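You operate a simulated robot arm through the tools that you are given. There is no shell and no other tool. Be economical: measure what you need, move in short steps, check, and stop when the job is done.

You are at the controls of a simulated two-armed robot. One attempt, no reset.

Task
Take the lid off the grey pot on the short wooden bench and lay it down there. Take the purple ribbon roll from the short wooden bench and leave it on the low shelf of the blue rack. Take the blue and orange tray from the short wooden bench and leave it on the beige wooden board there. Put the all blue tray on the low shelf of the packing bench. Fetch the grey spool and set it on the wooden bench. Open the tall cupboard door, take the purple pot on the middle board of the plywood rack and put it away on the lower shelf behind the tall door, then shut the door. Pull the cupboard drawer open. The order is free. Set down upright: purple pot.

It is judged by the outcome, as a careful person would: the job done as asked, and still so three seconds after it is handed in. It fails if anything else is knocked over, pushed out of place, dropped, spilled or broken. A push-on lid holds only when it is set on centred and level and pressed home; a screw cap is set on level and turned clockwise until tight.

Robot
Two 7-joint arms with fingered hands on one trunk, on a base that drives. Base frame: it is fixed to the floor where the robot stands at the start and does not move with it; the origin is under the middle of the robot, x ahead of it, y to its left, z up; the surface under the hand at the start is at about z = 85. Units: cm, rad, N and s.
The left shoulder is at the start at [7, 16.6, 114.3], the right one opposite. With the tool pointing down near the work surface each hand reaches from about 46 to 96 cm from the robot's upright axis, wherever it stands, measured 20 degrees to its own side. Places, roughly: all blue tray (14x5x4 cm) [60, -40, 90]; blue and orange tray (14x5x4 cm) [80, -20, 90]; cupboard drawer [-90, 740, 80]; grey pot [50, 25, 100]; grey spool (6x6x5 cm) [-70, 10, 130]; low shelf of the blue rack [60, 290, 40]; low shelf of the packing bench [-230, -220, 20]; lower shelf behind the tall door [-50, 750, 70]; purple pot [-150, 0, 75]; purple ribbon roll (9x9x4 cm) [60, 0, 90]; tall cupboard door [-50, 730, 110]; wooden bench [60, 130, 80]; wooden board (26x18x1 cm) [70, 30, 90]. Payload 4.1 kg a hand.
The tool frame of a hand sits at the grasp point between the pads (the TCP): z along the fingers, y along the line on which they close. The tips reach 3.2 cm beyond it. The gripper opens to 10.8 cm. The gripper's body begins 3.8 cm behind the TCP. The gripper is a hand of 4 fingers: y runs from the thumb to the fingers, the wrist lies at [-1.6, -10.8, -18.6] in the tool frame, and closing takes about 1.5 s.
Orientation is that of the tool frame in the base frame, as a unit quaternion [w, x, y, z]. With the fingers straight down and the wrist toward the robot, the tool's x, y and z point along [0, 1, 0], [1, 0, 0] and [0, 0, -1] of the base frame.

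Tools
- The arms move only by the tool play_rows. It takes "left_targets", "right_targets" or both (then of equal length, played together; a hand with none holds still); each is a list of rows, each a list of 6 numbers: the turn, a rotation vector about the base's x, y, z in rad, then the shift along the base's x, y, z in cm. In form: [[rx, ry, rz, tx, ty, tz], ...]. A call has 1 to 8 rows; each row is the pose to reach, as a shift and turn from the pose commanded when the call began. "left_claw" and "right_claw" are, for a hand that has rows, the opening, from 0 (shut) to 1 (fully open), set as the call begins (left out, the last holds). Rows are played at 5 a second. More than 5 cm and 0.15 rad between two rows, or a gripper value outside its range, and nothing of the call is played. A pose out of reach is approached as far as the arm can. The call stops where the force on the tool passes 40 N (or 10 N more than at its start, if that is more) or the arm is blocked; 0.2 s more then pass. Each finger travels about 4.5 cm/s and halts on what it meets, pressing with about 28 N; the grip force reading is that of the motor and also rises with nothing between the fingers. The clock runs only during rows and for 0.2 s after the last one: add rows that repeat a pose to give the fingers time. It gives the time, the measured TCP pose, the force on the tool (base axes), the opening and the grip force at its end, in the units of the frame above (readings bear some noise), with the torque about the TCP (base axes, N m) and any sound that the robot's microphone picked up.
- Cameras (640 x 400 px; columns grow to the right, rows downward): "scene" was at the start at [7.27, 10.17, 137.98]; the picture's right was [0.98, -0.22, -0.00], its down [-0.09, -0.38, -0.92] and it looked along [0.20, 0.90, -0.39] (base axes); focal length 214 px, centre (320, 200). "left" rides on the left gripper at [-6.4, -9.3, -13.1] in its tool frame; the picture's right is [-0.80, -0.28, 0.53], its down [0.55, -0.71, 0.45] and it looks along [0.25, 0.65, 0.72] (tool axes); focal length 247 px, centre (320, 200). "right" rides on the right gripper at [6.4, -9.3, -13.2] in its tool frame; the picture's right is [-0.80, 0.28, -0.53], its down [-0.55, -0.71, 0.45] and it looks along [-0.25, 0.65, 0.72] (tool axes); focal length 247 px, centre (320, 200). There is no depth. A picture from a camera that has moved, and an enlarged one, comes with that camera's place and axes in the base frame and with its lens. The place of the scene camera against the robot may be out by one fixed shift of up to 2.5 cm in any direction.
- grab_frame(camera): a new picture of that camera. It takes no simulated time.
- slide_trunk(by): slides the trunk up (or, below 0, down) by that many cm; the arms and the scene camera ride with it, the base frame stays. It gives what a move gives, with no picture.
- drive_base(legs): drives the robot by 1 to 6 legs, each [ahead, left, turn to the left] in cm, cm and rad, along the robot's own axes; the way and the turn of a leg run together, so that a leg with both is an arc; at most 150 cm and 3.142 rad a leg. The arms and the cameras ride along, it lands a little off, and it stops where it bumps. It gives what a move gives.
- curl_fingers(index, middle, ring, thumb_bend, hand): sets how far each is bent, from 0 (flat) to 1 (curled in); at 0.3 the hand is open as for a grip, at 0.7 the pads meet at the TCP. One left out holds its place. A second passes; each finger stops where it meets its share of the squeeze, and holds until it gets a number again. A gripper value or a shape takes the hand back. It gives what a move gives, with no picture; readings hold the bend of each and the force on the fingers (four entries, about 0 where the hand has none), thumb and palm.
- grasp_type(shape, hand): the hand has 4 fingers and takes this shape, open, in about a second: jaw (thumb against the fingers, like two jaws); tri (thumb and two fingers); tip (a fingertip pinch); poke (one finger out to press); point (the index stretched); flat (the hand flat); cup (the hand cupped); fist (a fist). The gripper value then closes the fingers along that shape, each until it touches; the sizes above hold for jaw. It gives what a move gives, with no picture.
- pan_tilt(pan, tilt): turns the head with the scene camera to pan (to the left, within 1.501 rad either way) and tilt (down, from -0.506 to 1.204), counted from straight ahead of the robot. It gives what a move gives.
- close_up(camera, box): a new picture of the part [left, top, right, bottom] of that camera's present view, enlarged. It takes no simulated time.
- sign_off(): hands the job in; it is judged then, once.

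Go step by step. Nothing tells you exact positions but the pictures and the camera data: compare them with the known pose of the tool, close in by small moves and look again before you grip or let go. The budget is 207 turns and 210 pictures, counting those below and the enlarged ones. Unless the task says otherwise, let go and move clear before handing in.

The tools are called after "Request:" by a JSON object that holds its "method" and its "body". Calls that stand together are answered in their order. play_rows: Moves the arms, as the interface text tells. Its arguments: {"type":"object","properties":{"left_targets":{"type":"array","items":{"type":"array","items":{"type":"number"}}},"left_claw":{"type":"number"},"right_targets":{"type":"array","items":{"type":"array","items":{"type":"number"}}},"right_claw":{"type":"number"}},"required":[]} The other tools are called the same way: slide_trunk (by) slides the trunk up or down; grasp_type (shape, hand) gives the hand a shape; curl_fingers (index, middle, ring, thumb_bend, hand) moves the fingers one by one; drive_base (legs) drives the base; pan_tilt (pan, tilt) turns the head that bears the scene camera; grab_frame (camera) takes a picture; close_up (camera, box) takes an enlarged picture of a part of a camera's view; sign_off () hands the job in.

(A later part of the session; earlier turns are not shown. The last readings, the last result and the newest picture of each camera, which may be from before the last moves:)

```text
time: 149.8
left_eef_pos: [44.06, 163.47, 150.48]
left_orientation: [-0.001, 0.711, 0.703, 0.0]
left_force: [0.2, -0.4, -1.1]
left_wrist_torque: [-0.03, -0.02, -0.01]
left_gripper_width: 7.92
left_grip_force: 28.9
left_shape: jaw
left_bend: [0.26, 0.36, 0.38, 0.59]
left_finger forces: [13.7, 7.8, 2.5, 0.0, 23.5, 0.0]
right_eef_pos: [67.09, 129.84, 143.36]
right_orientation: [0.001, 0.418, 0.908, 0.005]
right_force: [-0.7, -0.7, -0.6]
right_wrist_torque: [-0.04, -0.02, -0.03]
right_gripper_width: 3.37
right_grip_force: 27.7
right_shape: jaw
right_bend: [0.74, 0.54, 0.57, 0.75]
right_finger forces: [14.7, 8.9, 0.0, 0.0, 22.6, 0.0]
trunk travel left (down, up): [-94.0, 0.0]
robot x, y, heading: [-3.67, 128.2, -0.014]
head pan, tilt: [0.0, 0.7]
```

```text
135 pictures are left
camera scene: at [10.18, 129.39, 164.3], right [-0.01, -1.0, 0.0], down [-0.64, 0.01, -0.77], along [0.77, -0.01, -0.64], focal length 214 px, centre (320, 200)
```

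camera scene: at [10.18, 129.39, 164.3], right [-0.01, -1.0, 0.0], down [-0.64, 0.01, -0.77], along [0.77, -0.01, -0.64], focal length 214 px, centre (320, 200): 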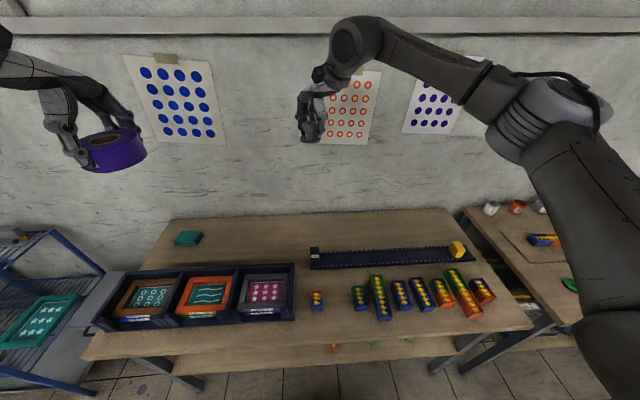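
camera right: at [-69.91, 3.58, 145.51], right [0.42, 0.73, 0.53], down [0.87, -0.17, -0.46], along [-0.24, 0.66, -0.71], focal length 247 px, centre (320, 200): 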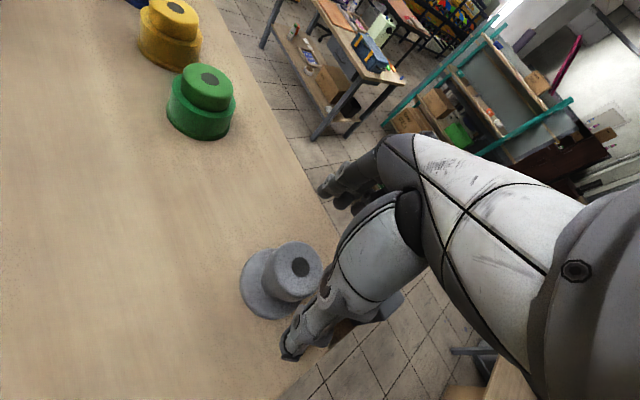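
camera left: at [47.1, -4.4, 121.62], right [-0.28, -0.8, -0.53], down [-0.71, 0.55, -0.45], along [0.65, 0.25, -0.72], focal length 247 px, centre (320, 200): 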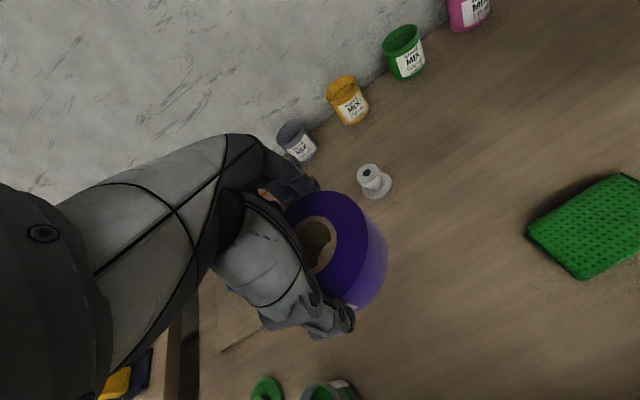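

The bench's free area is behind the bins near (77, 148). I shift left 18 cm, straighten the right hand and move it over that spot.

Request:
{"method": "drive_base", "body": {"legs": [[0, 18, 0.013]]}}

Request:
{"method": "play_rows", "body": {"right_targets": [[0, 0, -0.12, 1.5, 0, 0], [0, 0, -0.24, 3, 0, 0], [0, 0, -0.36, 4.5, 0, 0], [0, 0, -0.48, 6, 0, 0], [0, 0, -0.6, 8, 0, 0], [0, 0, -0.7, 9.9, 0, 0]]}}

Request:
{"method": "grab_frame", "body": {"camera": "right"}}

Request:
{"method": "grab_frame", "body": {"camera": "scene"}}

```text
time: 151.3
left_eef_pos: [43.84, 181.56, 150.61]
left_orientation: [-0.002, 0.707, 0.707, 0.0]
left_force: [0.6, -0.6, -1.0]
left_wrist_torque: [0.03, -0.01, 0.03]
left_gripper_width: 7.92
left_grip_force: 28.5
left_shape: jaw
left_bend: [0.26, 0.36, 0.38, 0.59]
left_finger forces: [13.7, 7.6, 2.6, 0.0, 23.5, 0.0]
right_eef_pos: [67.19, 148.18, 143.5]
right_orientation: [0.0, 0.413, 0.911, 0.006]
right_force: [0.3, 0.1, -0.9]
right_wrist_torque: [0.04, 0.0, -0.05]
right_gripper_width: 3.39
right_grip_force: 28.3
right_shape: jaw
right_bend: [0.74, 0.54, 0.57, 0.75]
right_finger forces: [14.7, 8.9, 0.0, 0.0, 22.7, 0.0]
trunk travel left (down, up): [-94.0, 0.0]
robot x, y, heading: [-4.01, 146.45, 0.001]
head pan, tilt: [0.0, 0.7]
```

```text
time: 152.7
left_eef_pos: [43.87, 182.19, 150.48]
left_orientation: [-0.001, 0.707, 0.707, -0.002]
left_force: [0.3, 0.1, -1.2]
left_wrist_torque: [-0.02, 0.01, 0.03]
left_gripper_width: 7.9
left_grip_force: 27.7
left_shape: jaw
left_bend: [0.26, 0.36, 0.38, 0.59]
left_finger forces: [13.7, 7.7, 2.5, 0.1, 23.5, 0.0]
right_eef_pos: [77.23, 148.67, 143.3]
right_orientation: [0.002, 0.701, 0.713, 0.005]
right_force: [0.1, 0.1, -0.6]
right_wrist_torque: [-0.01, -0.01, -0.03]
right_gripper_width: 3.39
right_grip_force: 28.0
right_shape: jaw
right_bend: [0.74, 0.54, 0.57, 0.75]
right_finger forces: [14.5, 8.9, 0.0, 0.0, 22.4, 0.0]
trunk travel left (down, up): [-94.0, 0.0]
robot x, y, heading: [-3.27, 146.43, 0.003]
head pan, tilt: [0.0, 0.7]
```

```text
134 pictures are left
camera right: at [67.67, 154.87, 156.44], right [0.29, -0.79, 0.53], down [-0.69, -0.56, -0.46], along [0.66, -0.24, -0.71], focal length 247 px, centre (320, 200)
```

right: 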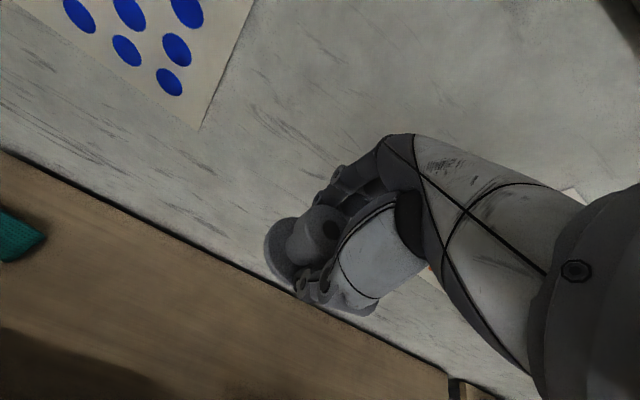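

```text
133 pictures are left
camera scene: at [10.35, 147.75, 164.28], right [0.0, -1.0, 0.0], down [-0.64, 0.0, -0.76], along [0.76, 0.0, -0.64], focal length 214 px, centre (320, 200)
```

scene: 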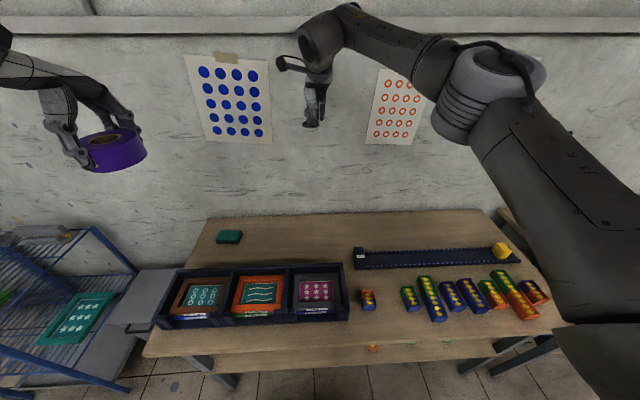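

Request:
{"method": "slide_trunk", "body": {"by": -36}}

Request:
{"method": "play_rows", "body": {"right_targets": [[0, 0, 0, 0, 0, -4], [0, 0, 0, 0, 0, -8], [0, 0, 0, 0, 0, -12], [0, 0, 0, 0, 0, -14]]}}

Request:
{"method": "grab_frame", "body": {"camera": "right"}}

Request:
{"method": "grab_frame", "body": {"camera": "scene"}}

```text
time: 156.2
left_eef_pos: [43.67, 182.07, 114.62]
left_orientation: [-0.001, 0.707, 0.707, 0.0]
left_force: [-0.6, -0.2, -1.3]
left_wrist_torque: [0.01, -0.02, 0.0]
left_gripper_width: 7.93
left_grip_force: 27.6
left_shape: jaw
left_bend: [0.26, 0.36, 0.38, 0.59]
left_finger forces: [13.7, 7.8, 2.5, 0.0, 23.5, 0.0]
right_eef_pos: [77.15, 148.52, 107.4]
right_orientation: [0.001, 0.7, 0.714, 0.004]
right_force: [-0.5, -0.1, -1.2]
right_wrist_torque: [0.01, -0.01, 0.01]
right_gripper_width: 3.36
right_grip_force: 27.9
right_shape: jaw
right_bend: [0.74, 0.54, 0.57, 0.75]
right_finger forces: [14.6, 8.8, 0.0, 0.0, 22.4, 0.0]
trunk travel left (down, up): [-58.0, 36.0]
robot x, y, heading: [-3.29, 146.58, 0.003]
head pan, tilt: [0.0, 0.7]
```

```text
time: 157.2
left_eef_pos: [43.7, 182.08, 114.52]
left_orientation: [-0.001, 0.707, 0.707, -0.001]
left_force: [-0.2, -0.4, -0.8]
left_wrist_torque: [-0.01, 0.03, 0.0]
left_gripper_width: 7.9
left_grip_force: 27.8
left_shape: jaw
left_bend: [0.26, 0.36, 0.38, 0.59]
left_finger forces: [13.7, 7.6, 2.4, 0.0, 23.5, 0.0]
right_eef_pos: [77.1, 148.48, 93.42]
right_orientation: [0.001, 0.701, 0.713, 0.004]
right_force: [-1.4, -0.3, -0.2]
right_wrist_torque: [0.01, -0.04, -0.03]
right_gripper_width: 3.37
right_grip_force: 28.5
right_shape: jaw
right_bend: [0.74, 0.54, 0.57, 0.75]
right_finger forces: [14.2, 8.6, 0.1, 0.1, 22.1, 0.0]
trunk travel left (down, up): [-58.0, 36.0]
robot x, y, heading: [-3.49, 146.61, -0.002]
head pan, tilt: [0.0, 0.7]
```

```text
132 pictures are left
camera right: at [67.6, 154.72, 106.46], right [0.29, -0.79, 0.53], down [-0.69, -0.56, -0.46], along [0.66, -0.23, -0.71], focal length 247 px, centre (320, 200)
```

right: 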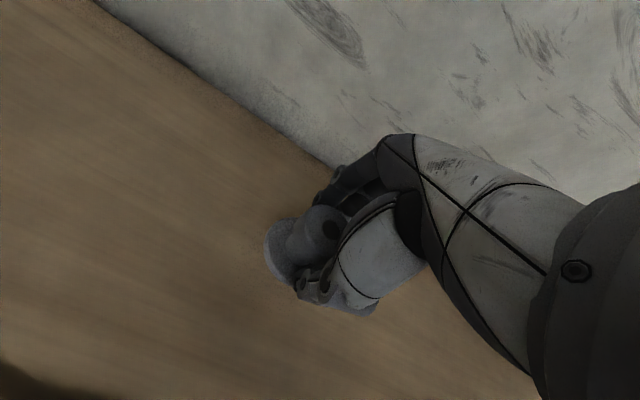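

```text
131 pictures are left
camera scene: at [10.3, 147.62, 128.29], right [0.0, -1.0, 0.0], down [-0.64, 0.0, -0.76], along [0.76, 0.0, -0.64], focal length 214 px, centre (320, 200)
```

scene: 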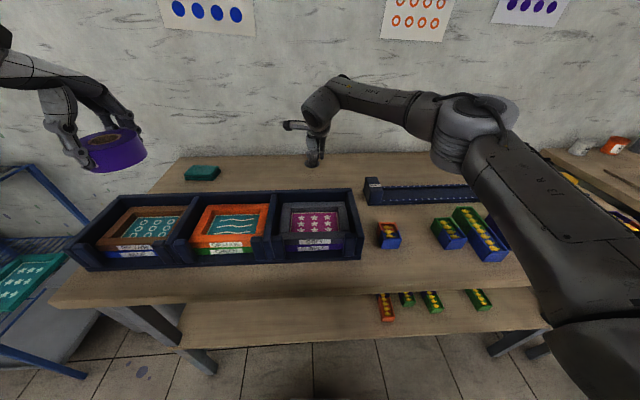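

Request:
{"method": "play_rows", "body": {"right_targets": [[0, 0, 0, 0, 0, -1.5], [0, 0, 0, 0, 0, -3], [0, 0, 0, 0, 0, -4], [0, 0, 0, 0, 0, -5], [0, 0, 0, 0, 0, -5.7], [0, 0, 0, 0, 0, -6.4], [0, 0, 0, 0, 0, -7], [0, 0, 0, 0, 0, -7.5]]}}

Request:
{"method": "close_up", "body": {"camera": "scene", "box": [270, 100, 370, 200]}}

```text
time: 158.5
left_eef_pos: [43.64, 181.94, 114.67]
left_orientation: [0.0, 0.708, 0.706, 0.0]
left_force: [1.2, 0.3, -0.8]
left_wrist_torque: [-0.02, 0.05, 0.03]
left_gripper_width: 7.91
left_grip_force: 27.9
left_shape: jaw
left_bend: [0.26, 0.36, 0.38, 0.59]
left_finger forces: [13.7, 7.7, 2.4, 0.0, 23.5, 0.0]
right_eef_pos: [77.4, 148.58, 88.52]
right_orientation: [0.005, 0.701, 0.713, 0.013]
right_force: [-5.5, -2.0, 22.9]
right_wrist_torque: [-0.09, 0.54, -0.11]
right_gripper_width: 3.4
right_grip_force: 28.3
right_shape: jaw
right_bend: [0.74, 0.54, 0.57, 0.76]
right_finger forces: [15.6, 12.1, 0.1, 0.1, 41.1, 0.1]
trunk travel left (down, up): [-58.0, 36.0]
robot x, y, heading: [-3.67, 146.48, 0.003]
head pan, tilt: [0.0, 0.7]
stopped in row 6 (right hand): the force on the tool passed its limit at 46 N (the readings are from after the stop); the commanded pose is now the measured one
```

```text
4.00 times, centred on (320, 150) of scene
camera zoom: at [10.03, 147.59, 128.33], right [0.0, -1.0, 0.0], down [-0.64, 0.0, -0.77], along [0.77, 0.0, -0.64], focal length 858 px, centre (320, 400)
```

zoom: 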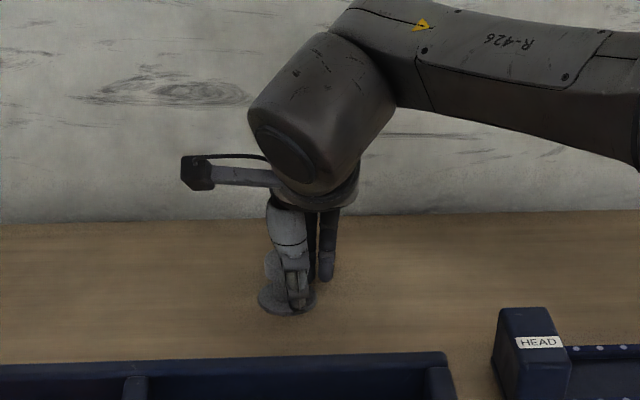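

Contact. Release and rise.

Request:
{"method": "play_rows", "body": {"right_targets": [[0, 0, 0, 0, 0, 0.3], [0, 0, 0, 0, 0, 0.3], [0, 0, 0, 0, 0, 0.3], [0, 0, 0, 0, 0, 0.3], [0, 0, 0, 0, 0, 0.3], [0, 0, 0, 0, 0, 4], [0, 0, 0, 0, 0, 8], [0, 0, 0, 0, 0, 12.5]], "right_claw": 1}}

Request:
{"method": "grab_frame", "body": {"camera": "scene"}}

Request:
{"method": "pan_tilt", "body": {"pan": 1.2, "tilt": 0.5}}

Request:
{"method": "grab_frame", "body": {"camera": "scene"}}

```text
time: 160.3
left_eef_pos: [43.67, 181.98, 114.49]
left_orientation: [-0.001, 0.707, 0.707, 0.0]
left_force: [-0.3, 0.0, -1.4]
left_wrist_torque: [-0.01, -0.02, -0.01]
left_gripper_width: 7.95
left_grip_force: 27.9
left_shape: jaw
left_bend: [0.26, 0.36, 0.38, 0.59]
left_finger forces: [13.7, 7.7, 2.5, 0.0, 23.6, 0.0]
right_eef_pos: [77.3, 148.55, 100.66]
right_orientation: [0.003, 0.701, 0.713, 0.01]
right_force: [0.9, 0.5, 0.0]
right_wrist_torque: [0.0, -0.02, 0.02]
right_gripper_width: 10.75
right_grip_force: 0.0
right_shape: jaw
right_bend: [0.3, 0.3, 0.3, 0.3]
right_finger forces: [0.0, 0.0, 0.0, 0.1, 0.1, 0.1]
trunk travel left (down, up): [-58.0, 36.0]
robot x, y, heading: [-3.64, 146.62, -0.002]
head pan, tilt: [0.0, 0.7]
```

```text
129 pictures are left
camera scene: at [10.14, 147.64, 128.3], right [0.0, -1.0, 0.0], down [-0.64, 0.0, -0.77], along [0.77, 0.0, -0.64], focal length 214 px, centre (320, 200)
```

scene: 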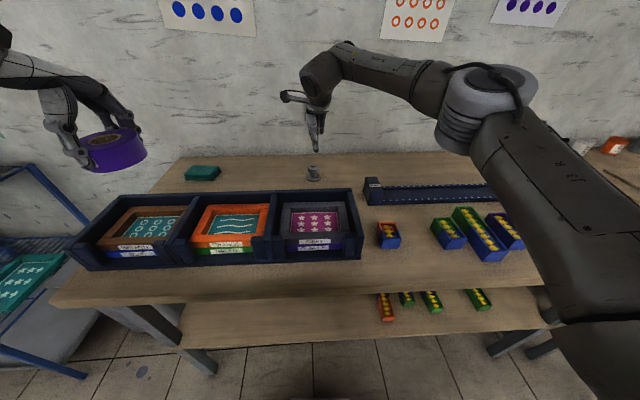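

```text
time: 161.7
left_eef_pos: [43.8, 182.0, 114.45]
left_orientation: [-0.001, 0.708, 0.706, 0.0]
left_force: [0.7, 0.3, -1.7]
left_wrist_torque: [-0.02, -0.01, 0.0]
left_gripper_width: 7.93
left_grip_force: 27.8
left_shape: jaw
left_bend: [0.26, 0.36, 0.38, 0.59]
left_finger forces: [13.8, 7.8, 2.5, 0.0, 23.6, 0.0]
right_eef_pos: [77.37, 148.55, 100.58]
right_orientation: [0.004, 0.7, 0.714, 0.009]
right_force: [0.3, -0.5, 1.4]
right_wrist_torque: [0.0, 0.01, 0.01]
right_gripper_width: 10.77
right_grip_force: 0.1
right_shape: jaw
right_bend: [0.3, 0.3, 0.3, 0.3]
right_finger forces: [0.1, 0.0, 0.0, 0.0, 0.1, 0.1]
trunk travel left (down, up): [-58.0, 36.0]
robot x, y, heading: [-3.36, 146.93, 0.002]
head pan, tilt: [1.201, 0.499]
```

```text
128 pictures are left
camera scene: at [5.07, 156.1, 130.06], right [0.93, -0.36, 0.0], down [-0.17, -0.45, -0.88], along [0.32, 0.82, -0.48], focal length 214 px, centre (320, 200)
```

scene: 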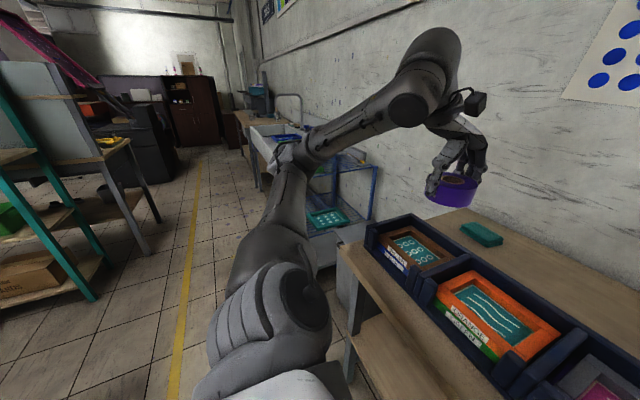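

The spool stands on the bench. I raise the trunk, and strafe left to the blue rack.

Request:
{"method": "slide_trunk", "body": {"by": 30}}

Request:
{"method": "drive_base", "body": {"legs": [[-8, 0, 0], [0, 110, 0]]}}

Request:
{"method": "pan_tilt", "body": {"pan": 0.4, "tilt": 0.7}}

Request:
{"method": "grab_frame", "body": {"camera": "scene"}}

```text
time: 164.7
left_eef_pos: [43.67, 182.02, 144.46]
left_orientation: [-0.001, 0.708, 0.706, -0.001]
left_force: [0.6, 0.1, -1.0]
left_wrist_torque: [0.01, -0.02, 0.02]
left_gripper_width: 7.93
left_grip_force: 27.8
left_shape: jaw
left_bend: [0.26, 0.36, 0.38, 0.59]
left_finger forces: [13.7, 7.7, 2.5, 0.0, 23.7, 0.1]
right_eef_pos: [77.42, 148.61, 130.63]
right_orientation: [0.003, 0.701, 0.713, 0.01]
right_force: [-0.6, 0.4, -0.1]
right_wrist_torque: [0.0, -0.01, -0.02]
right_gripper_width: 10.78
right_grip_force: 0.0
right_shape: jaw
right_bend: [0.3, 0.3, 0.3, 0.3]
right_finger forces: [0.0, 0.1, 0.0, 0.0, 0.0, 0.1]
trunk travel left (down, up): [-88.0, 6.0]
robot x, y, heading: [-3.4, 146.6, -0.001]
head pan, tilt: [1.201, 0.499]
```

```text
time: 170.9
left_eef_pos: [35.5, 291.24, 144.46]
left_orientation: [-0.001, 0.707, 0.708, -0.001]
left_force: [-0.8, -0.6, -0.8]
left_wrist_torque: [0.0, 0.01, -0.01]
left_gripper_width: 7.89
left_grip_force: 27.7
left_shape: jaw
left_bend: [0.26, 0.36, 0.38, 0.59]
left_finger forces: [13.8, 7.8, 2.6, 0.0, 23.5, 0.0]
right_eef_pos: [69.32, 258.03, 130.56]
right_orientation: [0.004, 0.699, 0.715, 0.01]
right_force: [-0.3, -0.6, 0.2]
right_wrist_torque: [-0.02, -0.01, -0.02]
right_gripper_width: 10.77
right_grip_force: 0.0
right_shape: jaw
right_bend: [0.3, 0.3, 0.3, 0.3]
right_finger forces: [0.0, 0.0, 0.1, 0.0, 0.0, 0.1]
trunk travel left (down, up): [-88.0, 6.0]
robot x, y, heading: [-11.62, 255.49, 0.004]
head pan, tilt: [1.201, 0.499]
```

```text
time: 172.1
left_eef_pos: [35.52, 291.29, 144.57]
left_orientation: [0.0, 0.706, 0.708, -0.001]
left_force: [1.1, 0.2, -0.7]
left_wrist_torque: [-0.04, -0.03, 0.03]
left_gripper_width: 7.93
left_grip_force: 28.0
left_shape: jaw
left_bend: [0.26, 0.36, 0.38, 0.59]
left_finger forces: [13.8, 7.8, 2.4, 0.0, 23.7, 0.1]
right_eef_pos: [69.33, 257.97, 130.6]
right_orientation: [0.004, 0.699, 0.715, 0.009]
right_force: [-0.6, -0.5, 0.2]
right_wrist_torque: [-0.01, -0.01, -0.01]
right_gripper_width: 10.75
right_grip_force: 0.0
right_shape: jaw
right_bend: [0.3, 0.3, 0.3, 0.3]
right_finger forces: [0.0, 0.0, 0.1, 0.0, 0.1, 0.0]
trunk travel left (down, up): [-88.0, 6.0]
robot x, y, heading: [-11.47, 255.84, 0.002]
head pan, tilt: [0.4, 0.7]
```

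```text
127 pictures are left
camera scene: at [1.44, 260.16, 158.29], right [0.39, -0.92, 0.0], down [-0.59, -0.25, -0.76], along [0.7, 0.3, -0.64], focal length 214 px, centre (320, 200)
```

scene: 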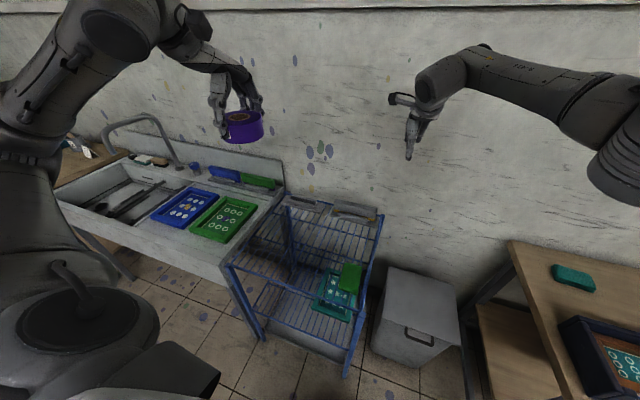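

The blue rack's front is at x≈33, y 259..314; the low shelf's free part is on the left (y≈295). I tuck the right hand, then shift the base.

Request:
{"method": "play_rows", "body": {"right_targets": [[0, 0, 0, -2, -4.5, 0], [0, 0, 0, -4, -9, 0], [0, 0, 0, -6, -13.5, 0], [0, 0, 0, -8, -18, 0], [0, 0, 0, -11, -22, 0], [0, 0, 0, -14, -26, 0], [0, 0, 0, -17, -30, 0], [0, 0, 0, -20, -34, 0]]}}

Request:
{"method": "play_rows", "body": {"right_targets": [[0, 0, 0, -4.5, 0, 0], [0, 0, 0, -9, 0, 0], [0, 0, 0, -13, 0, 0]]}}

Request:
{"method": "drive_base", "body": {"legs": [[-14, 18, 0]]}}

Request:
{"method": "slide_trunk", "body": {"by": -40}}

Request:
{"method": "slide_trunk", "body": {"by": -24}}

Request:
{"method": "grab_frame", "body": {"camera": "scene"}}

Request:
{"method": "grab_frame", "body": {"camera": "left"}}

```text
time: 173.9
left_eef_pos: [35.21, 290.94, 144.69]
left_orientation: [0.0, 0.706, 0.708, 0.001]
left_force: [-0.3, -1.0, -1.1]
left_wrist_torque: [0.02, -0.02, 0.04]
left_gripper_width: 7.88
left_grip_force: 27.9
left_shape: jaw
left_bend: [0.26, 0.36, 0.38, 0.59]
left_finger forces: [13.8, 7.8, 2.6, 0.1, 23.6, 0.0]
right_eef_pos: [49.12, 223.77, 130.59]
right_orientation: [0.003, 0.7, 0.714, 0.012]
right_force: [-1.0, -0.5, 0.6]
right_wrist_torque: [0.02, -0.03, 0.03]
right_gripper_width: 10.78
right_grip_force: 0.0
right_shape: jaw
right_bend: [0.3, 0.3, 0.3, 0.3]
right_finger forces: [0.1, 0.0, 0.1, 0.0, 0.1, 0.1]
trunk travel left (down, up): [-88.0, 6.0]
robot x, y, heading: [-11.67, 256.05, 0.004]
head pan, tilt: [0.4, 0.7]
```

```text
time: 174.7
left_eef_pos: [35.24, 291.51, 144.51]
left_orientation: [-0.001, 0.706, 0.709, 0.0]
left_force: [1.4, 0.1, -1.2]
left_wrist_torque: [-0.01, 0.01, -0.01]
left_gripper_width: 7.91
left_grip_force: 28.0
left_shape: jaw
left_bend: [0.26, 0.36, 0.38, 0.59]
left_finger forces: [13.7, 7.8, 2.5, 0.0, 23.6, 0.0]
right_eef_pos: [36.06, 224.11, 130.63]
right_orientation: [0.004, 0.7, 0.715, 0.009]
right_force: [-0.8, -0.5, 0.1]
right_wrist_torque: [0.02, 0.01, 0.02]
right_gripper_width: 10.76
right_grip_force: 0.1
right_shape: jaw
right_bend: [0.3, 0.3, 0.3, 0.3]
right_finger forces: [0.0, 0.0, 0.0, 0.1, 0.1, 0.0]
trunk travel left (down, up): [-88.0, 6.0]
robot x, y, heading: [-11.68, 255.62, 0.001]
head pan, tilt: [0.4, 0.7]
```

```text
time: 176.4
left_eef_pos: [21.62, 308.85, 144.58]
left_orientation: [-0.002, 0.706, 0.708, -0.001]
left_force: [-0.5, -0.2, -1.5]
left_wrist_torque: [0.01, -0.01, 0.01]
left_gripper_width: 7.88
left_grip_force: 28.6
left_shape: jaw
left_bend: [0.26, 0.36, 0.38, 0.59]
left_finger forces: [13.8, 7.8, 2.5, 0.1, 23.6, 0.0]
right_eef_pos: [22.29, 241.59, 130.35]
right_orientation: [0.002, 0.701, 0.713, 0.01]
right_force: [0.2, -0.3, -0.6]
right_wrist_torque: [0.01, 0.02, 0.0]
right_gripper_width: 10.78
right_grip_force: 0.2
right_shape: jaw
right_bend: [0.3, 0.3, 0.3, 0.3]
right_finger forces: [0.0, 0.0, 0.1, 0.0, 0.0, 0.0]
trunk travel left (down, up): [-88.0, 6.0]
robot x, y, heading: [-25.49, 273.72, 0.004]
head pan, tilt: [0.4, 0.7]
```

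```text
time: 180.2
left_eef_pos: [21.45, 309.12, 104.49]
left_orientation: [0.0, 0.706, 0.708, -0.001]
left_force: [-0.1, -0.9, -1.1]
left_wrist_torque: [0.0, 0.02, -0.01]
left_gripper_width: 7.91
left_grip_force: 27.8
left_shape: jaw
left_bend: [0.26, 0.36, 0.38, 0.59]
left_finger forces: [13.8, 7.8, 2.4, 0.0, 23.7, 0.0]
right_eef_pos: [22.12, 241.83, 90.52]
right_orientation: [0.003, 0.7, 0.714, 0.011]
right_force: [0.2, -0.3, 0.0]
right_wrist_torque: [0.02, -0.03, -0.01]
right_gripper_width: 10.75
right_grip_force: 0.0
right_shape: jaw
right_bend: [0.3, 0.3, 0.3, 0.3]
right_finger forces: [0.0, 0.0, 0.0, 0.0, 0.0, 0.0]
trunk travel left (down, up): [-48.0, 46.0]
robot x, y, heading: [-25.97, 273.56, 0.005]
head pan, tilt: [0.4, 0.7]
```

```text
time: 182.7
left_eef_pos: [21.42, 309.11, 80.62]
left_orientation: [-0.001, 0.706, 0.708, 0.0]
left_force: [-0.3, -0.1, -0.6]
left_wrist_torque: [-0.01, 0.02, 0.01]
left_gripper_width: 7.94
left_grip_force: 27.6
left_shape: jaw
left_bend: [0.26, 0.36, 0.38, 0.59]
left_finger forces: [13.8, 7.9, 2.5, 0.0, 23.5, 0.0]
right_eef_pos: [22.21, 241.85, 66.62]
right_orientation: [0.003, 0.7, 0.714, 0.009]
right_force: [-0.2, -0.5, -0.3]
right_wrist_torque: [0.0, 0.01, 0.0]
right_gripper_width: 10.77
right_grip_force: 0.0
right_shape: jaw
right_bend: [0.3, 0.3, 0.3, 0.3]
right_finger forces: [0.0, 0.0, 0.0, 0.1, 0.0, 0.1]
trunk travel left (down, up): [-24.0, 70.0]
robot x, y, heading: [-26.05, 273.57, 0.003]
head pan, tilt: [0.4, 0.7]
```

```text
126 pictures are left
camera scene: at [-12.67, 277.94, 94.3], right [0.39, -0.92, 0.0], down [-0.59, -0.25, -0.76], along [0.7, 0.3, -0.64], focal length 214 px, centre (320, 200)
```

scene: 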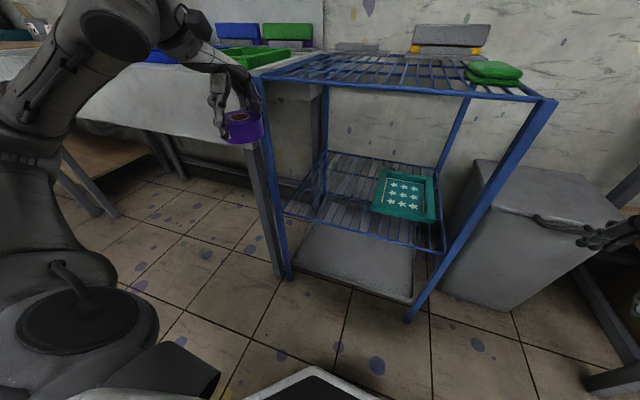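

```text
125 pictures are left
camera left: at [12.25, 302.6, 93.64], right [-0.28, -0.8, -0.53], down [-0.71, 0.55, -0.45], along [0.65, 0.25, -0.72], focal length 247 px, centre (320, 200)
```

left: 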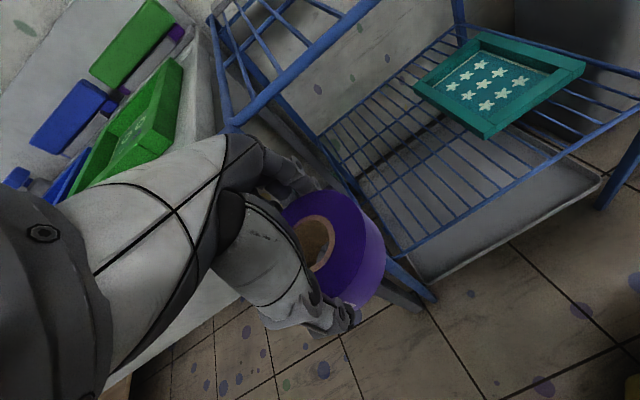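

Low shelf z ≈ 42, free part y 284–312; opening about 40 cm high. I lower the left hand in front of the rack, at y ≈ 298.

Request:
{"method": "play_rows", "body": {"left_targets": [[0, 0, 0, 0, -2.5, -4], [0, 0, 0, 0, -5, -8], [0, 0, 0, 0, -7.5, -12], [0, 0, 0, 0, -10, -16], [0, 0, 0, 0, -11, -20], [0, 0, 0, 0, -11, -24.5], [0, 0, 0, 0, -11, -28], [0, 0, 0, 0, -11, -30.6]]}}

Request:
{"method": "grab_frame", "body": {"camera": "scene"}}

Request:
{"method": "grab_frame", "body": {"camera": "left"}}

```text
time: 184.5
left_eef_pos: [22.94, 298.21, 48.78]
left_orientation: [-0.001, 0.706, 0.708, -0.001]
left_force: [0.3, 1.0, -0.7]
left_wrist_torque: [-0.03, 0.04, 0.0]
left_gripper_width: 7.89
left_grip_force: 27.3
left_shape: jaw
left_bend: [0.27, 0.36, 0.38, 0.59]
left_finger forces: [13.7, 7.8, 2.4, 0.1, 23.4, 0.0]
left hand out of reach, approached as far as the arm can: row 2, 3, 4, 5, 6, 7, 8
right_eef_pos: [22.18, 241.93, 66.57]
right_orientation: [0.004, 0.7, 0.714, 0.01]
right_force: [-0.1, 0.0, 0.4]
right_wrist_torque: [0.01, -0.01, -0.02]
right_gripper_width: 10.75
right_grip_force: 0.0
right_shape: jaw
right_bend: [0.3, 0.3, 0.3, 0.3]
right_finger forces: [0.0, 0.0, 0.0, 0.0, 0.0, 0.0]
trunk travel left (down, up): [-24.0, 70.0]
robot x, y, heading: [-25.56, 273.56, 0.003]
head pan, tilt: [0.4, 0.7]
```

```text
124 pictures are left
camera scene: at [-12.66, 277.94, 94.3], right [0.39, -0.92, 0.0], down [-0.59, -0.25, -0.76], along [0.7, 0.3, -0.64], focal length 214 px, centre (320, 200)
```

scene: 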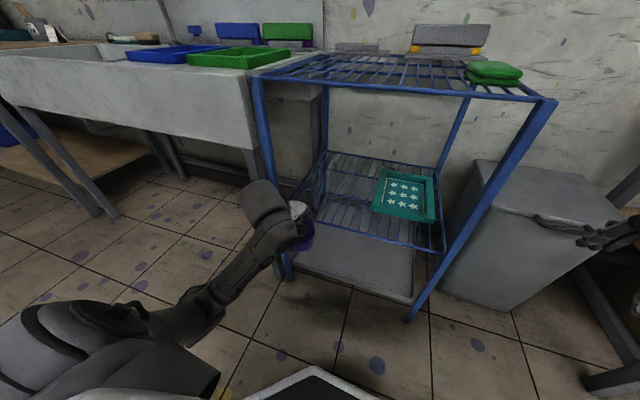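

```text
123 pictures are left
camera left: at [13.82, 291.74, 61.95], right [-0.28, -0.8, -0.53], down [-0.71, 0.55, -0.45], along [0.65, 0.25, -0.72], focal length 247 px, centre (320, 200)
```

left: 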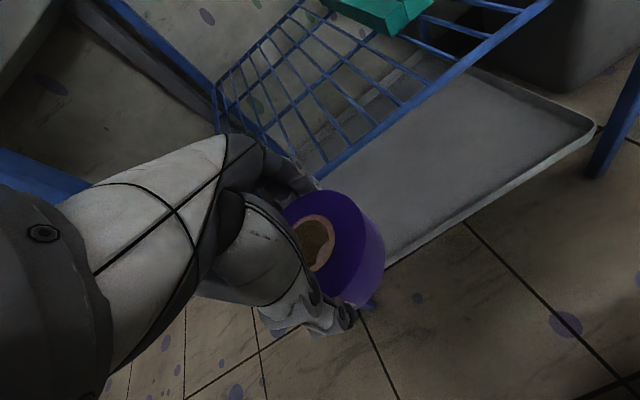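

Request:
{"method": "play_rows", "body": {"left_targets": [[0, 0, 0, 0, 0, 1.5], [0, 0, 0, 4.5, 0, 2], [0, 0, 0, 9, 0, 2], [0, 0, 0, 13.5, 0, 2], [0, 0, 0, 18, 0, 2], [0, 0, 0, 22.5, 0, 2], [0, 0, 0, 27, 0, 2]]}}

Request:
{"method": "grab_frame", "body": {"camera": "scene"}}

Request:
{"method": "grab_frame", "body": {"camera": "left"}}

```text
time: 186.1
left_eef_pos: [49.98, 298.36, 50.88]
left_orientation: [-0.001, 0.706, 0.708, -0.001]
left_force: [-0.1, 0.5, -1.1]
left_wrist_torque: [0.0, 0.0, -0.05]
left_gripper_width: 7.88
left_grip_force: 28.5
left_shape: jaw
left_bend: [0.27, 0.36, 0.38, 0.59]
left_finger forces: [13.8, 7.9, 2.6, 0.0, 23.4, 0.0]
left hand out of reach, approached as far as the arm can: row 1
right_eef_pos: [22.21, 241.82, 66.58]
right_orientation: [0.003, 0.7, 0.714, 0.01]
right_force: [0.5, -0.4, 0.2]
right_wrist_torque: [-0.01, -0.01, -0.04]
right_gripper_width: 10.76
right_grip_force: 0.1
right_shape: jaw
right_bend: [0.3, 0.3, 0.3, 0.3]
right_finger forces: [0.1, 0.0, 0.0, 0.0, 0.0, 0.0]
trunk travel left (down, up): [-24.0, 70.0]
robot x, y, heading: [-25.86, 273.61, 0.0]
head pan, tilt: [0.4, 0.7]
```

```text
122 pictures are left
camera scene: at [-12.65, 277.93, 94.28], right [0.39, -0.92, 0.0], down [-0.59, -0.25, -0.76], along [0.7, 0.3, -0.64], focal length 214 px, centre (320, 200)
```

scene: 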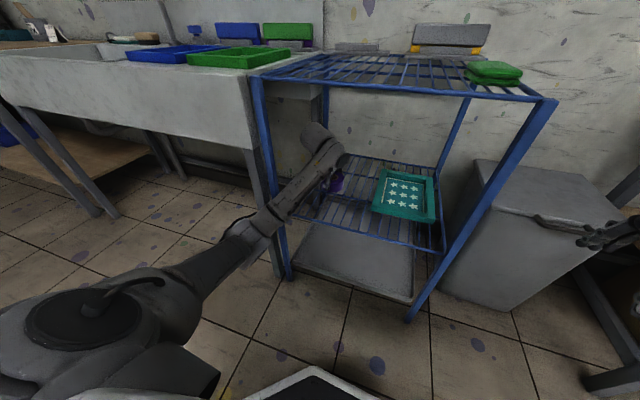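

```text
121 pictures are left
camera left: at [40.85, 291.77, 64.0], right [-0.28, -0.8, -0.53], down [-0.71, 0.55, -0.45], along [0.65, 0.25, -0.72], focal length 247 px, centre (320, 200)
```

left: 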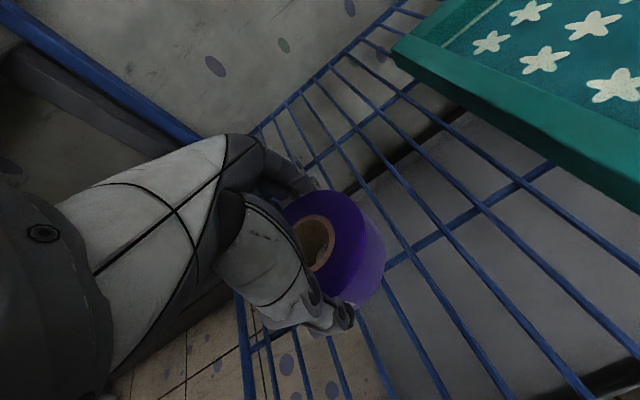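

Request:
{"method": "play_rows", "body": {"left_targets": [[0, 0, 0, 0, 0, -1.5], [0, 0, 0, 0, 0, -2.5], [0, 0, 0, 0, 0, -3.2], [0, 0, 0, 0, 0, -3.8], [0, 0, 0, 0, 0, -4.4], [0, 0, 0, 0, 0, -5], [0, 0, 0, 0, 0, -5.6], [0, 0, 0, 0, 0, -6.2]]}}

Request:
{"method": "grab_frame", "body": {"camera": "left"}}

```text
time: 187.1
left_eef_pos: [50.12, 298.05, 48.34]
left_orientation: [0.006, 0.707, 0.707, 0.005]
left_force: [-1.6, -0.9, 21.0]
left_wrist_torque: [0.05, 0.11, 0.06]
left_gripper_width: 7.77
left_grip_force: 27.6
left_shape: jaw
left_bend: [0.27, 0.35, 0.37, 0.59]
left_finger forces: [14.7, 9.2, 5.7, 0.1, 27.8, 0.1]
right_eef_pos: [21.98, 241.71, 66.71]
right_orientation: [0.004, 0.7, 0.714, 0.011]
right_force: [0.0, -0.6, -0.4]
right_wrist_torque: [0.03, -0.01, 0.02]
right_gripper_width: 10.78
right_grip_force: 0.3
right_shape: jaw
right_bend: [0.3, 0.3, 0.3, 0.3]
right_finger forces: [0.1, 0.0, 0.1, 0.1, 0.1, 0.0]
trunk travel left (down, up): [-24.0, 70.0]
robot x, y, heading: [-25.61, 273.57, 0.006]
head pan, tilt: [0.4, 0.7]
stopped in row 4 (left hand): the force on the tool passed its limit at 46 N (the readings are from after the stop); the commanded pose is now the measured one
```

```text
120 pictures are left
camera left: at [40.74, 291.61, 61.33], right [-0.27, -0.8, -0.54], down [-0.7, 0.55, -0.46], along [0.66, 0.25, -0.71], focal length 247 px, centre (320, 200)
```

left: 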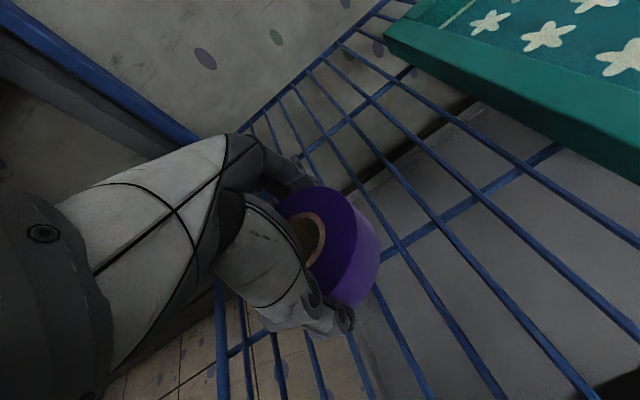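

Contact. Release, rise 5 cm, withdraw.

Request:
{"method": "play_rows", "body": {"left_targets": [[0, 0, 0, 0, 0, 0.2], [0, 0, 0, 0, 0, 0.2], [0, 0, 0, 0, 0, 0.2], [0, 0, 0, 0, 0, 0.2], [0, 0, 0, 0, 0, 1.5], [0, 0, 0, 0, 0, 3], [0, 0, 0, 0, 0, 4.5], [0, 0, 0, 0, 0, 5.5]], "left_claw": 1}}

Request:
{"method": "grab_frame", "body": {"camera": "left"}}

```text
time: 188.9
left_eef_pos: [50.17, 298.26, 53.4]
left_orientation: [0.003, 0.707, 0.707, 0.002]
left_force: [-0.3, 0.4, -1.2]
left_wrist_torque: [-0.01, 0.02, 0.01]
left_gripper_width: 10.75
left_grip_force: 0.0
left_shape: jaw
left_bend: [0.3, 0.3, 0.3, 0.3]
left_finger forces: [0.1, 0.1, 0.1, 0.0, 0.0, 0.0]
right_eef_pos: [22.21, 241.86, 66.65]
right_orientation: [0.003, 0.7, 0.714, 0.009]
right_force: [1.0, -0.4, -0.5]
right_wrist_torque: [-0.02, 0.0, -0.01]
right_gripper_width: 10.77
right_grip_force: 0.1
right_shape: jaw
right_bend: [0.3, 0.3, 0.3, 0.3]
right_finger forces: [0.1, 0.0, 0.1, 0.1, 0.1, 0.0]
trunk travel left (down, up): [-24.0, 70.0]
robot x, y, heading: [-25.53, 273.43, 0.005]
head pan, tilt: [0.4, 0.7]
```

```text
119 pictures are left
camera left: at [40.86, 291.69, 66.36], right [-0.28, -0.8, -0.53], down [-0.7, 0.55, -0.45], along [0.66, 0.25, -0.71], focal length 247 px, centre (320, 200)
```

left: 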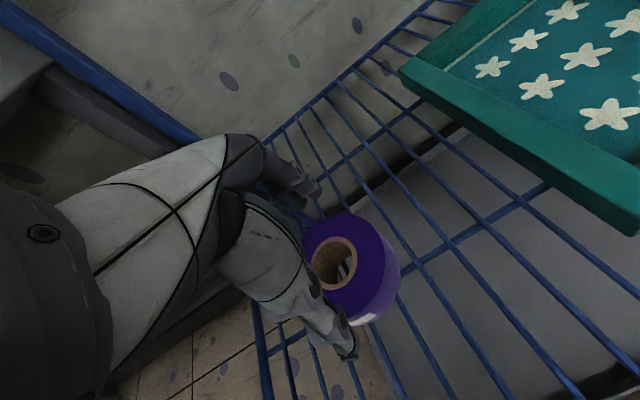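

Request:
{"method": "play_rows", "body": {"left_targets": [[0, 0, 0, 0, 0, 1.5], [0, 0, 0, -4.5, 0, 2], [0, 0, 0, -9, 0, 2], [0, 0, 0, -13.5, 0, 2], [0, 0, 0, -18, 0, 2], [0, 0, 0, -22.5, 0, 2], [0, 0, 0, -25, 0, 2]]}}

Request:
{"method": "drive_base", "body": {"legs": [[-14, 0, 0]]}}

Request:
{"method": "grab_frame", "body": {"camera": "scene"}}

```text
time: 190.5
left_eef_pos: [25.79, 298.16, 55.02]
left_orientation: [0.003, 0.707, 0.707, 0.002]
left_force: [0.2, -1.1, 0.5]
left_wrist_torque: [-0.04, 0.0, -0.01]
left_gripper_width: 10.81
left_grip_force: 0.0
left_shape: jaw
left_bend: [0.3, 0.3, 0.3, 0.3]
left_finger forces: [0.1, 0.1, 0.0, 0.0, 0.1, 0.0]
left hand out of reach, approached as far as the arm can: row 7
right_eef_pos: [22.14, 241.7, 66.6]
right_orientation: [0.004, 0.7, 0.714, 0.01]
right_force: [0.1, -0.4, 0.3]
right_wrist_torque: [0.01, 0.01, -0.01]
right_gripper_width: 10.77
right_grip_force: 0.1
right_shape: jaw
right_bend: [0.3, 0.3, 0.3, 0.3]
right_finger forces: [0.0, 0.0, 0.0, 0.0, 0.1, 0.0]
trunk travel left (down, up): [-24.0, 70.0]
robot x, y, heading: [-25.51, 273.73, 0.004]
head pan, tilt: [0.4, 0.7]
```

```text
time: 191.8
left_eef_pos: [11.91, 298.21, 55.05]
left_orientation: [0.003, 0.707, 0.707, 0.002]
left_force: [0.1, -0.8, 0.0]
left_wrist_torque: [-0.01, 0.0, -0.02]
left_gripper_width: 10.75
left_grip_force: 0.0
left_shape: jaw
left_bend: [0.3, 0.3, 0.3, 0.3]
left_finger forces: [0.1, 0.1, 0.0, 0.0, 0.0, 0.0]
right_eef_pos: [8.3, 241.73, 66.62]
right_orientation: [0.003, 0.7, 0.714, 0.009]
right_force: [0.2, -0.8, -0.1]
right_wrist_torque: [0.02, 0.01, -0.01]
right_gripper_width: 10.77
right_grip_force: 0.1
right_shape: jaw
right_bend: [0.3, 0.3, 0.3, 0.3]
right_finger forces: [0.1, 0.0, 0.0, 0.0, 0.1, 0.0]
trunk travel left (down, up): [-24.0, 70.0]
robot x, y, heading: [-39.75, 273.27, 0.0]
head pan, tilt: [0.4, 0.7]
```

```text
118 pictures are left
camera scene: at [-26.57, 277.9, 94.3], right [0.39, -0.92, 0.0], down [-0.59, -0.25, -0.77], along [0.7, 0.3, -0.64], focal length 214 px, centre (320, 200)
```

scene: 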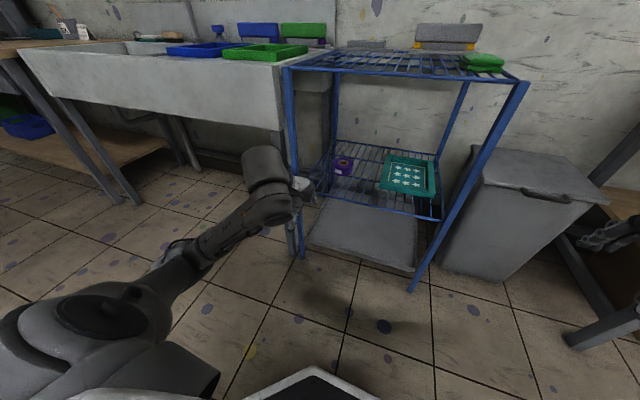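

The roll is on the low shelf. Now to the cupboard: raise trunk, turn left, drive up the aisle and look.

Request:
{"method": "slide_trunk", "body": {"by": 40}}

Request:
{"method": "drive_base", "body": {"legs": [[0, 0, 1.57], [0, -12, 0], [140, 0, 0], [140, 0, 0]]}}

Request:
{"method": "pan_tilt", "body": {"pan": 0, "tilt": 0.3}}

Request:
{"method": "grab_frame", "body": {"camera": "scene"}}

```text
time: 195.7
left_eef_pos: [11.99, 298.25, 95.07]
left_orientation: [0.004, 0.707, 0.707, 0.002]
left_force: [0.4, 0.5, -0.3]
left_wrist_torque: [0.0, 0.0, 0.02]
left_gripper_width: 10.79
left_grip_force: 0.1
left_shape: jaw
left_bend: [0.3, 0.3, 0.3, 0.3]
left_finger forces: [0.0, 0.1, 0.1, 0.0, 0.1, 0.0]
right_eef_pos: [8.29, 241.76, 106.59]
right_orientation: [0.004, 0.701, 0.714, 0.009]
right_force: [0.8, -1.3, 0.3]
right_wrist_torque: [0.0, 0.05, 0.01]
right_gripper_width: 10.77
right_grip_force: 0.1
right_shape: jaw
right_bend: [0.3, 0.3, 0.3, 0.3]
right_finger forces: [0.0, 0.1, 0.0, 0.0, 0.1, 0.0]
trunk travel left (down, up): [-64.0, 30.0]
robot x, y, heading: [-39.83, 273.62, 0.002]
head pan, tilt: [0.4, 0.7]
```

```text
time: 211.0
left_eef_pos: [-51.18, 542.53, 95.6]
left_orientation: [0.002, 0.01, 1.0, 0.009]
left_force: [0.5, -0.1, 0.0]
left_wrist_torque: [-0.01, 0.02, -0.01]
left_gripper_width: 10.76
left_grip_force: 0.1
left_shape: jaw
left_bend: [0.3, 0.3, 0.3, 0.3]
left_finger forces: [0.1, 0.0, 0.0, 0.0, 0.0, 0.1]
right_eef_pos: [5.92, 537.38, 106.93]
right_orientation: [0.001, 0.008, 1.0, 0.011]
right_force: [0.2, -0.5, -0.6]
right_wrist_torque: [0.01, -0.05, 0.02]
right_gripper_width: 10.78
right_grip_force: 0.1
right_shape: jaw
right_bend: [0.3, 0.3, 0.3, 0.3]
right_finger forces: [0.1, 0.0, 0.1, 0.0, 0.0, 0.1]
trunk travel left (down, up): [-64.0, 30.0]
robot x, y, heading: [-27.55, 491.39, 1.547]
head pan, tilt: [0.4, 0.7]
stopped in leg 4: the robot was blocked; the commanded pose is now the measured one
```

```text
time: 211.9
left_eef_pos: [-51.13, 542.21, 95.65]
left_orientation: [0.002, 0.009, 1.0, 0.011]
left_force: [-0.7, 0.1, 0.5]
left_wrist_torque: [-0.02, 0.01, 0.0]
left_gripper_width: 10.78
left_grip_force: 0.0
left_shape: jaw
left_bend: [0.3, 0.3, 0.3, 0.3]
left_finger forces: [0.0, 0.0, 0.0, 0.1, 0.1, 0.0]
right_eef_pos: [5.48, 537.26, 107.12]
right_orientation: [0.0, 0.005, 1.0, 0.012]
right_force: [0.4, 0.0, 0.7]
right_wrist_torque: [0.02, 0.0, -0.01]
right_gripper_width: 10.77
right_grip_force: 0.1
right_shape: jaw
right_bend: [0.3, 0.3, 0.3, 0.3]
right_finger forces: [0.0, 0.1, 0.0, 0.0, 0.1, 0.0]
trunk travel left (down, up): [-64.0, 30.0]
robot x, y, heading: [-27.49, 491.6, 1.558]
head pan, tilt: [0.0, 0.3]
```

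```text
117 pictures are left
camera scene: at [-27.13, 505.17, 138.11], right [1.0, -0.02, 0.0], down [0.0, -0.28, -0.96], along [0.02, 0.96, -0.28], focal length 214 px, centre (320, 200)
```

scene: 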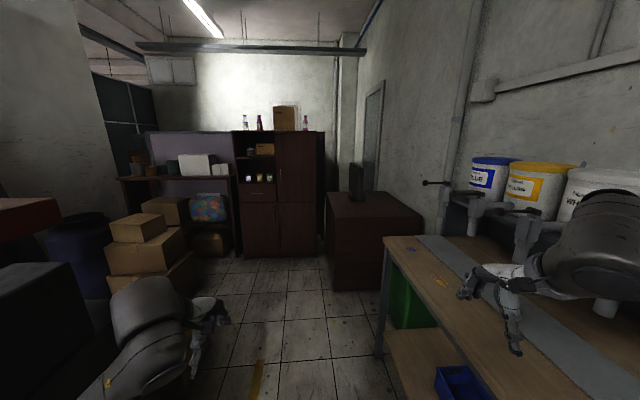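

The base was blocked. I look at both sides to find what it touches.

Request:
{"method": "pan_tilt", "body": {"pan": 0.9, "tilt": 0.8}}

Request:
{"method": "grab_frame", "body": {"camera": "scene"}}

Request:
{"method": "pan_tilt", "body": {"pan": -0.9, "tilt": 0.7}}

Request:
{"method": "grab_frame", "body": {"camera": "scene"}}

```text
time: 213.1
left_eef_pos: [-51.17, 542.2, 95.73]
left_orientation: [0.002, 0.008, 1.0, 0.012]
left_force: [1.2, -0.5, 0.8]
left_wrist_torque: [-0.02, -0.03, 0.02]
left_gripper_width: 10.76
left_grip_force: 0.1
left_shape: jaw
left_bend: [0.3, 0.3, 0.3, 0.3]
left_finger forces: [0.1, 0.0, 0.0, 0.1, 0.1, 0.1]
right_eef_pos: [5.54, 537.44, 106.95]
right_orientation: [0.0, 0.005, 1.0, 0.013]
right_force: [-0.2, 0.3, -0.2]
right_wrist_torque: [-0.02, 0.0, 0.01]
right_gripper_width: 10.78
right_grip_force: 0.1
right_shape: jaw
right_bend: [0.3, 0.3, 0.3, 0.3]
right_finger forces: [0.0, 0.0, 0.0, 0.0, 0.0, 0.0]
trunk travel left (down, up): [-64.0, 30.0]
robot x, y, heading: [-26.96, 491.62, 1.553]
head pan, tilt: [0.901, 0.799]
```

```text
116 pictures are left
camera scene: at [-33.52, 501.03, 133.59], right [0.63, 0.77, 0.01], down [0.56, -0.44, -0.7], along [-0.54, 0.45, -0.71], focal length 214 px, centre (320, 200)
```

scene: 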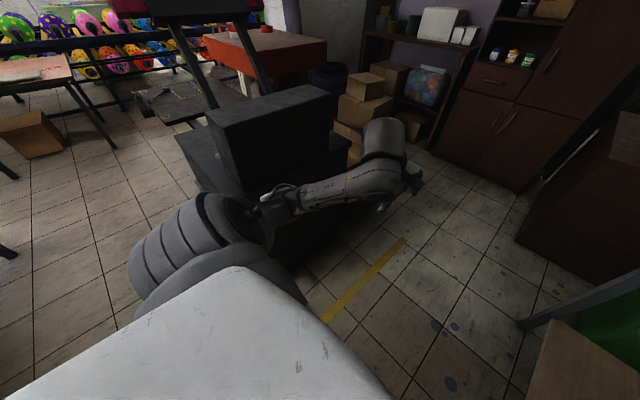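

```text
time: 214.9
left_eef_pos: [-51.39, 542.24, 95.57]
left_orientation: [0.003, 0.009, 1.0, 0.012]
left_force: [-0.1, 0.1, 0.5]
left_wrist_torque: [0.03, 0.02, -0.01]
left_gripper_width: 10.8
left_grip_force: 0.0
left_shape: jaw
left_bend: [0.3, 0.3, 0.3, 0.3]
left_finger forces: [0.0, 0.1, 0.1, 0.1, 0.0, 0.0]
right_eef_pos: [5.44, 537.26, 107.06]
right_orientation: [0.0, 0.006, 1.0, 0.014]
right_force: [-0.3, 0.3, 0.0]
right_wrist_torque: [-0.02, 0.02, -0.04]
right_gripper_width: 10.79
right_grip_force: 0.0
right_shape: jaw
right_bend: [0.3, 0.3, 0.3, 0.3]
right_finger forces: [0.0, 0.0, 0.0, 0.0, 0.1, 0.0]
trunk travel left (down, up): [-64.0, 30.0]
robot x, y, heading: [-27.13, 491.28, 1.555]
head pan, tilt: [-0.901, 0.7]
```

```text
115 pictures are left
camera scene: at [-20.57, 501.07, 134.45], right [0.61, -0.79, -0.01], down [-0.51, -0.38, -0.77], along [0.61, 0.47, -0.64], focal length 214 px, centre (320, 200)
```

scene: 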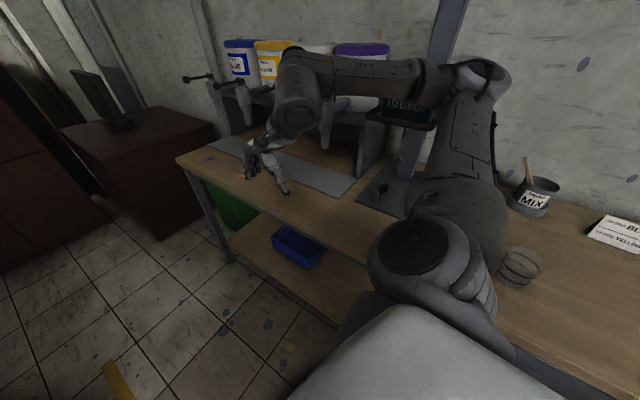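

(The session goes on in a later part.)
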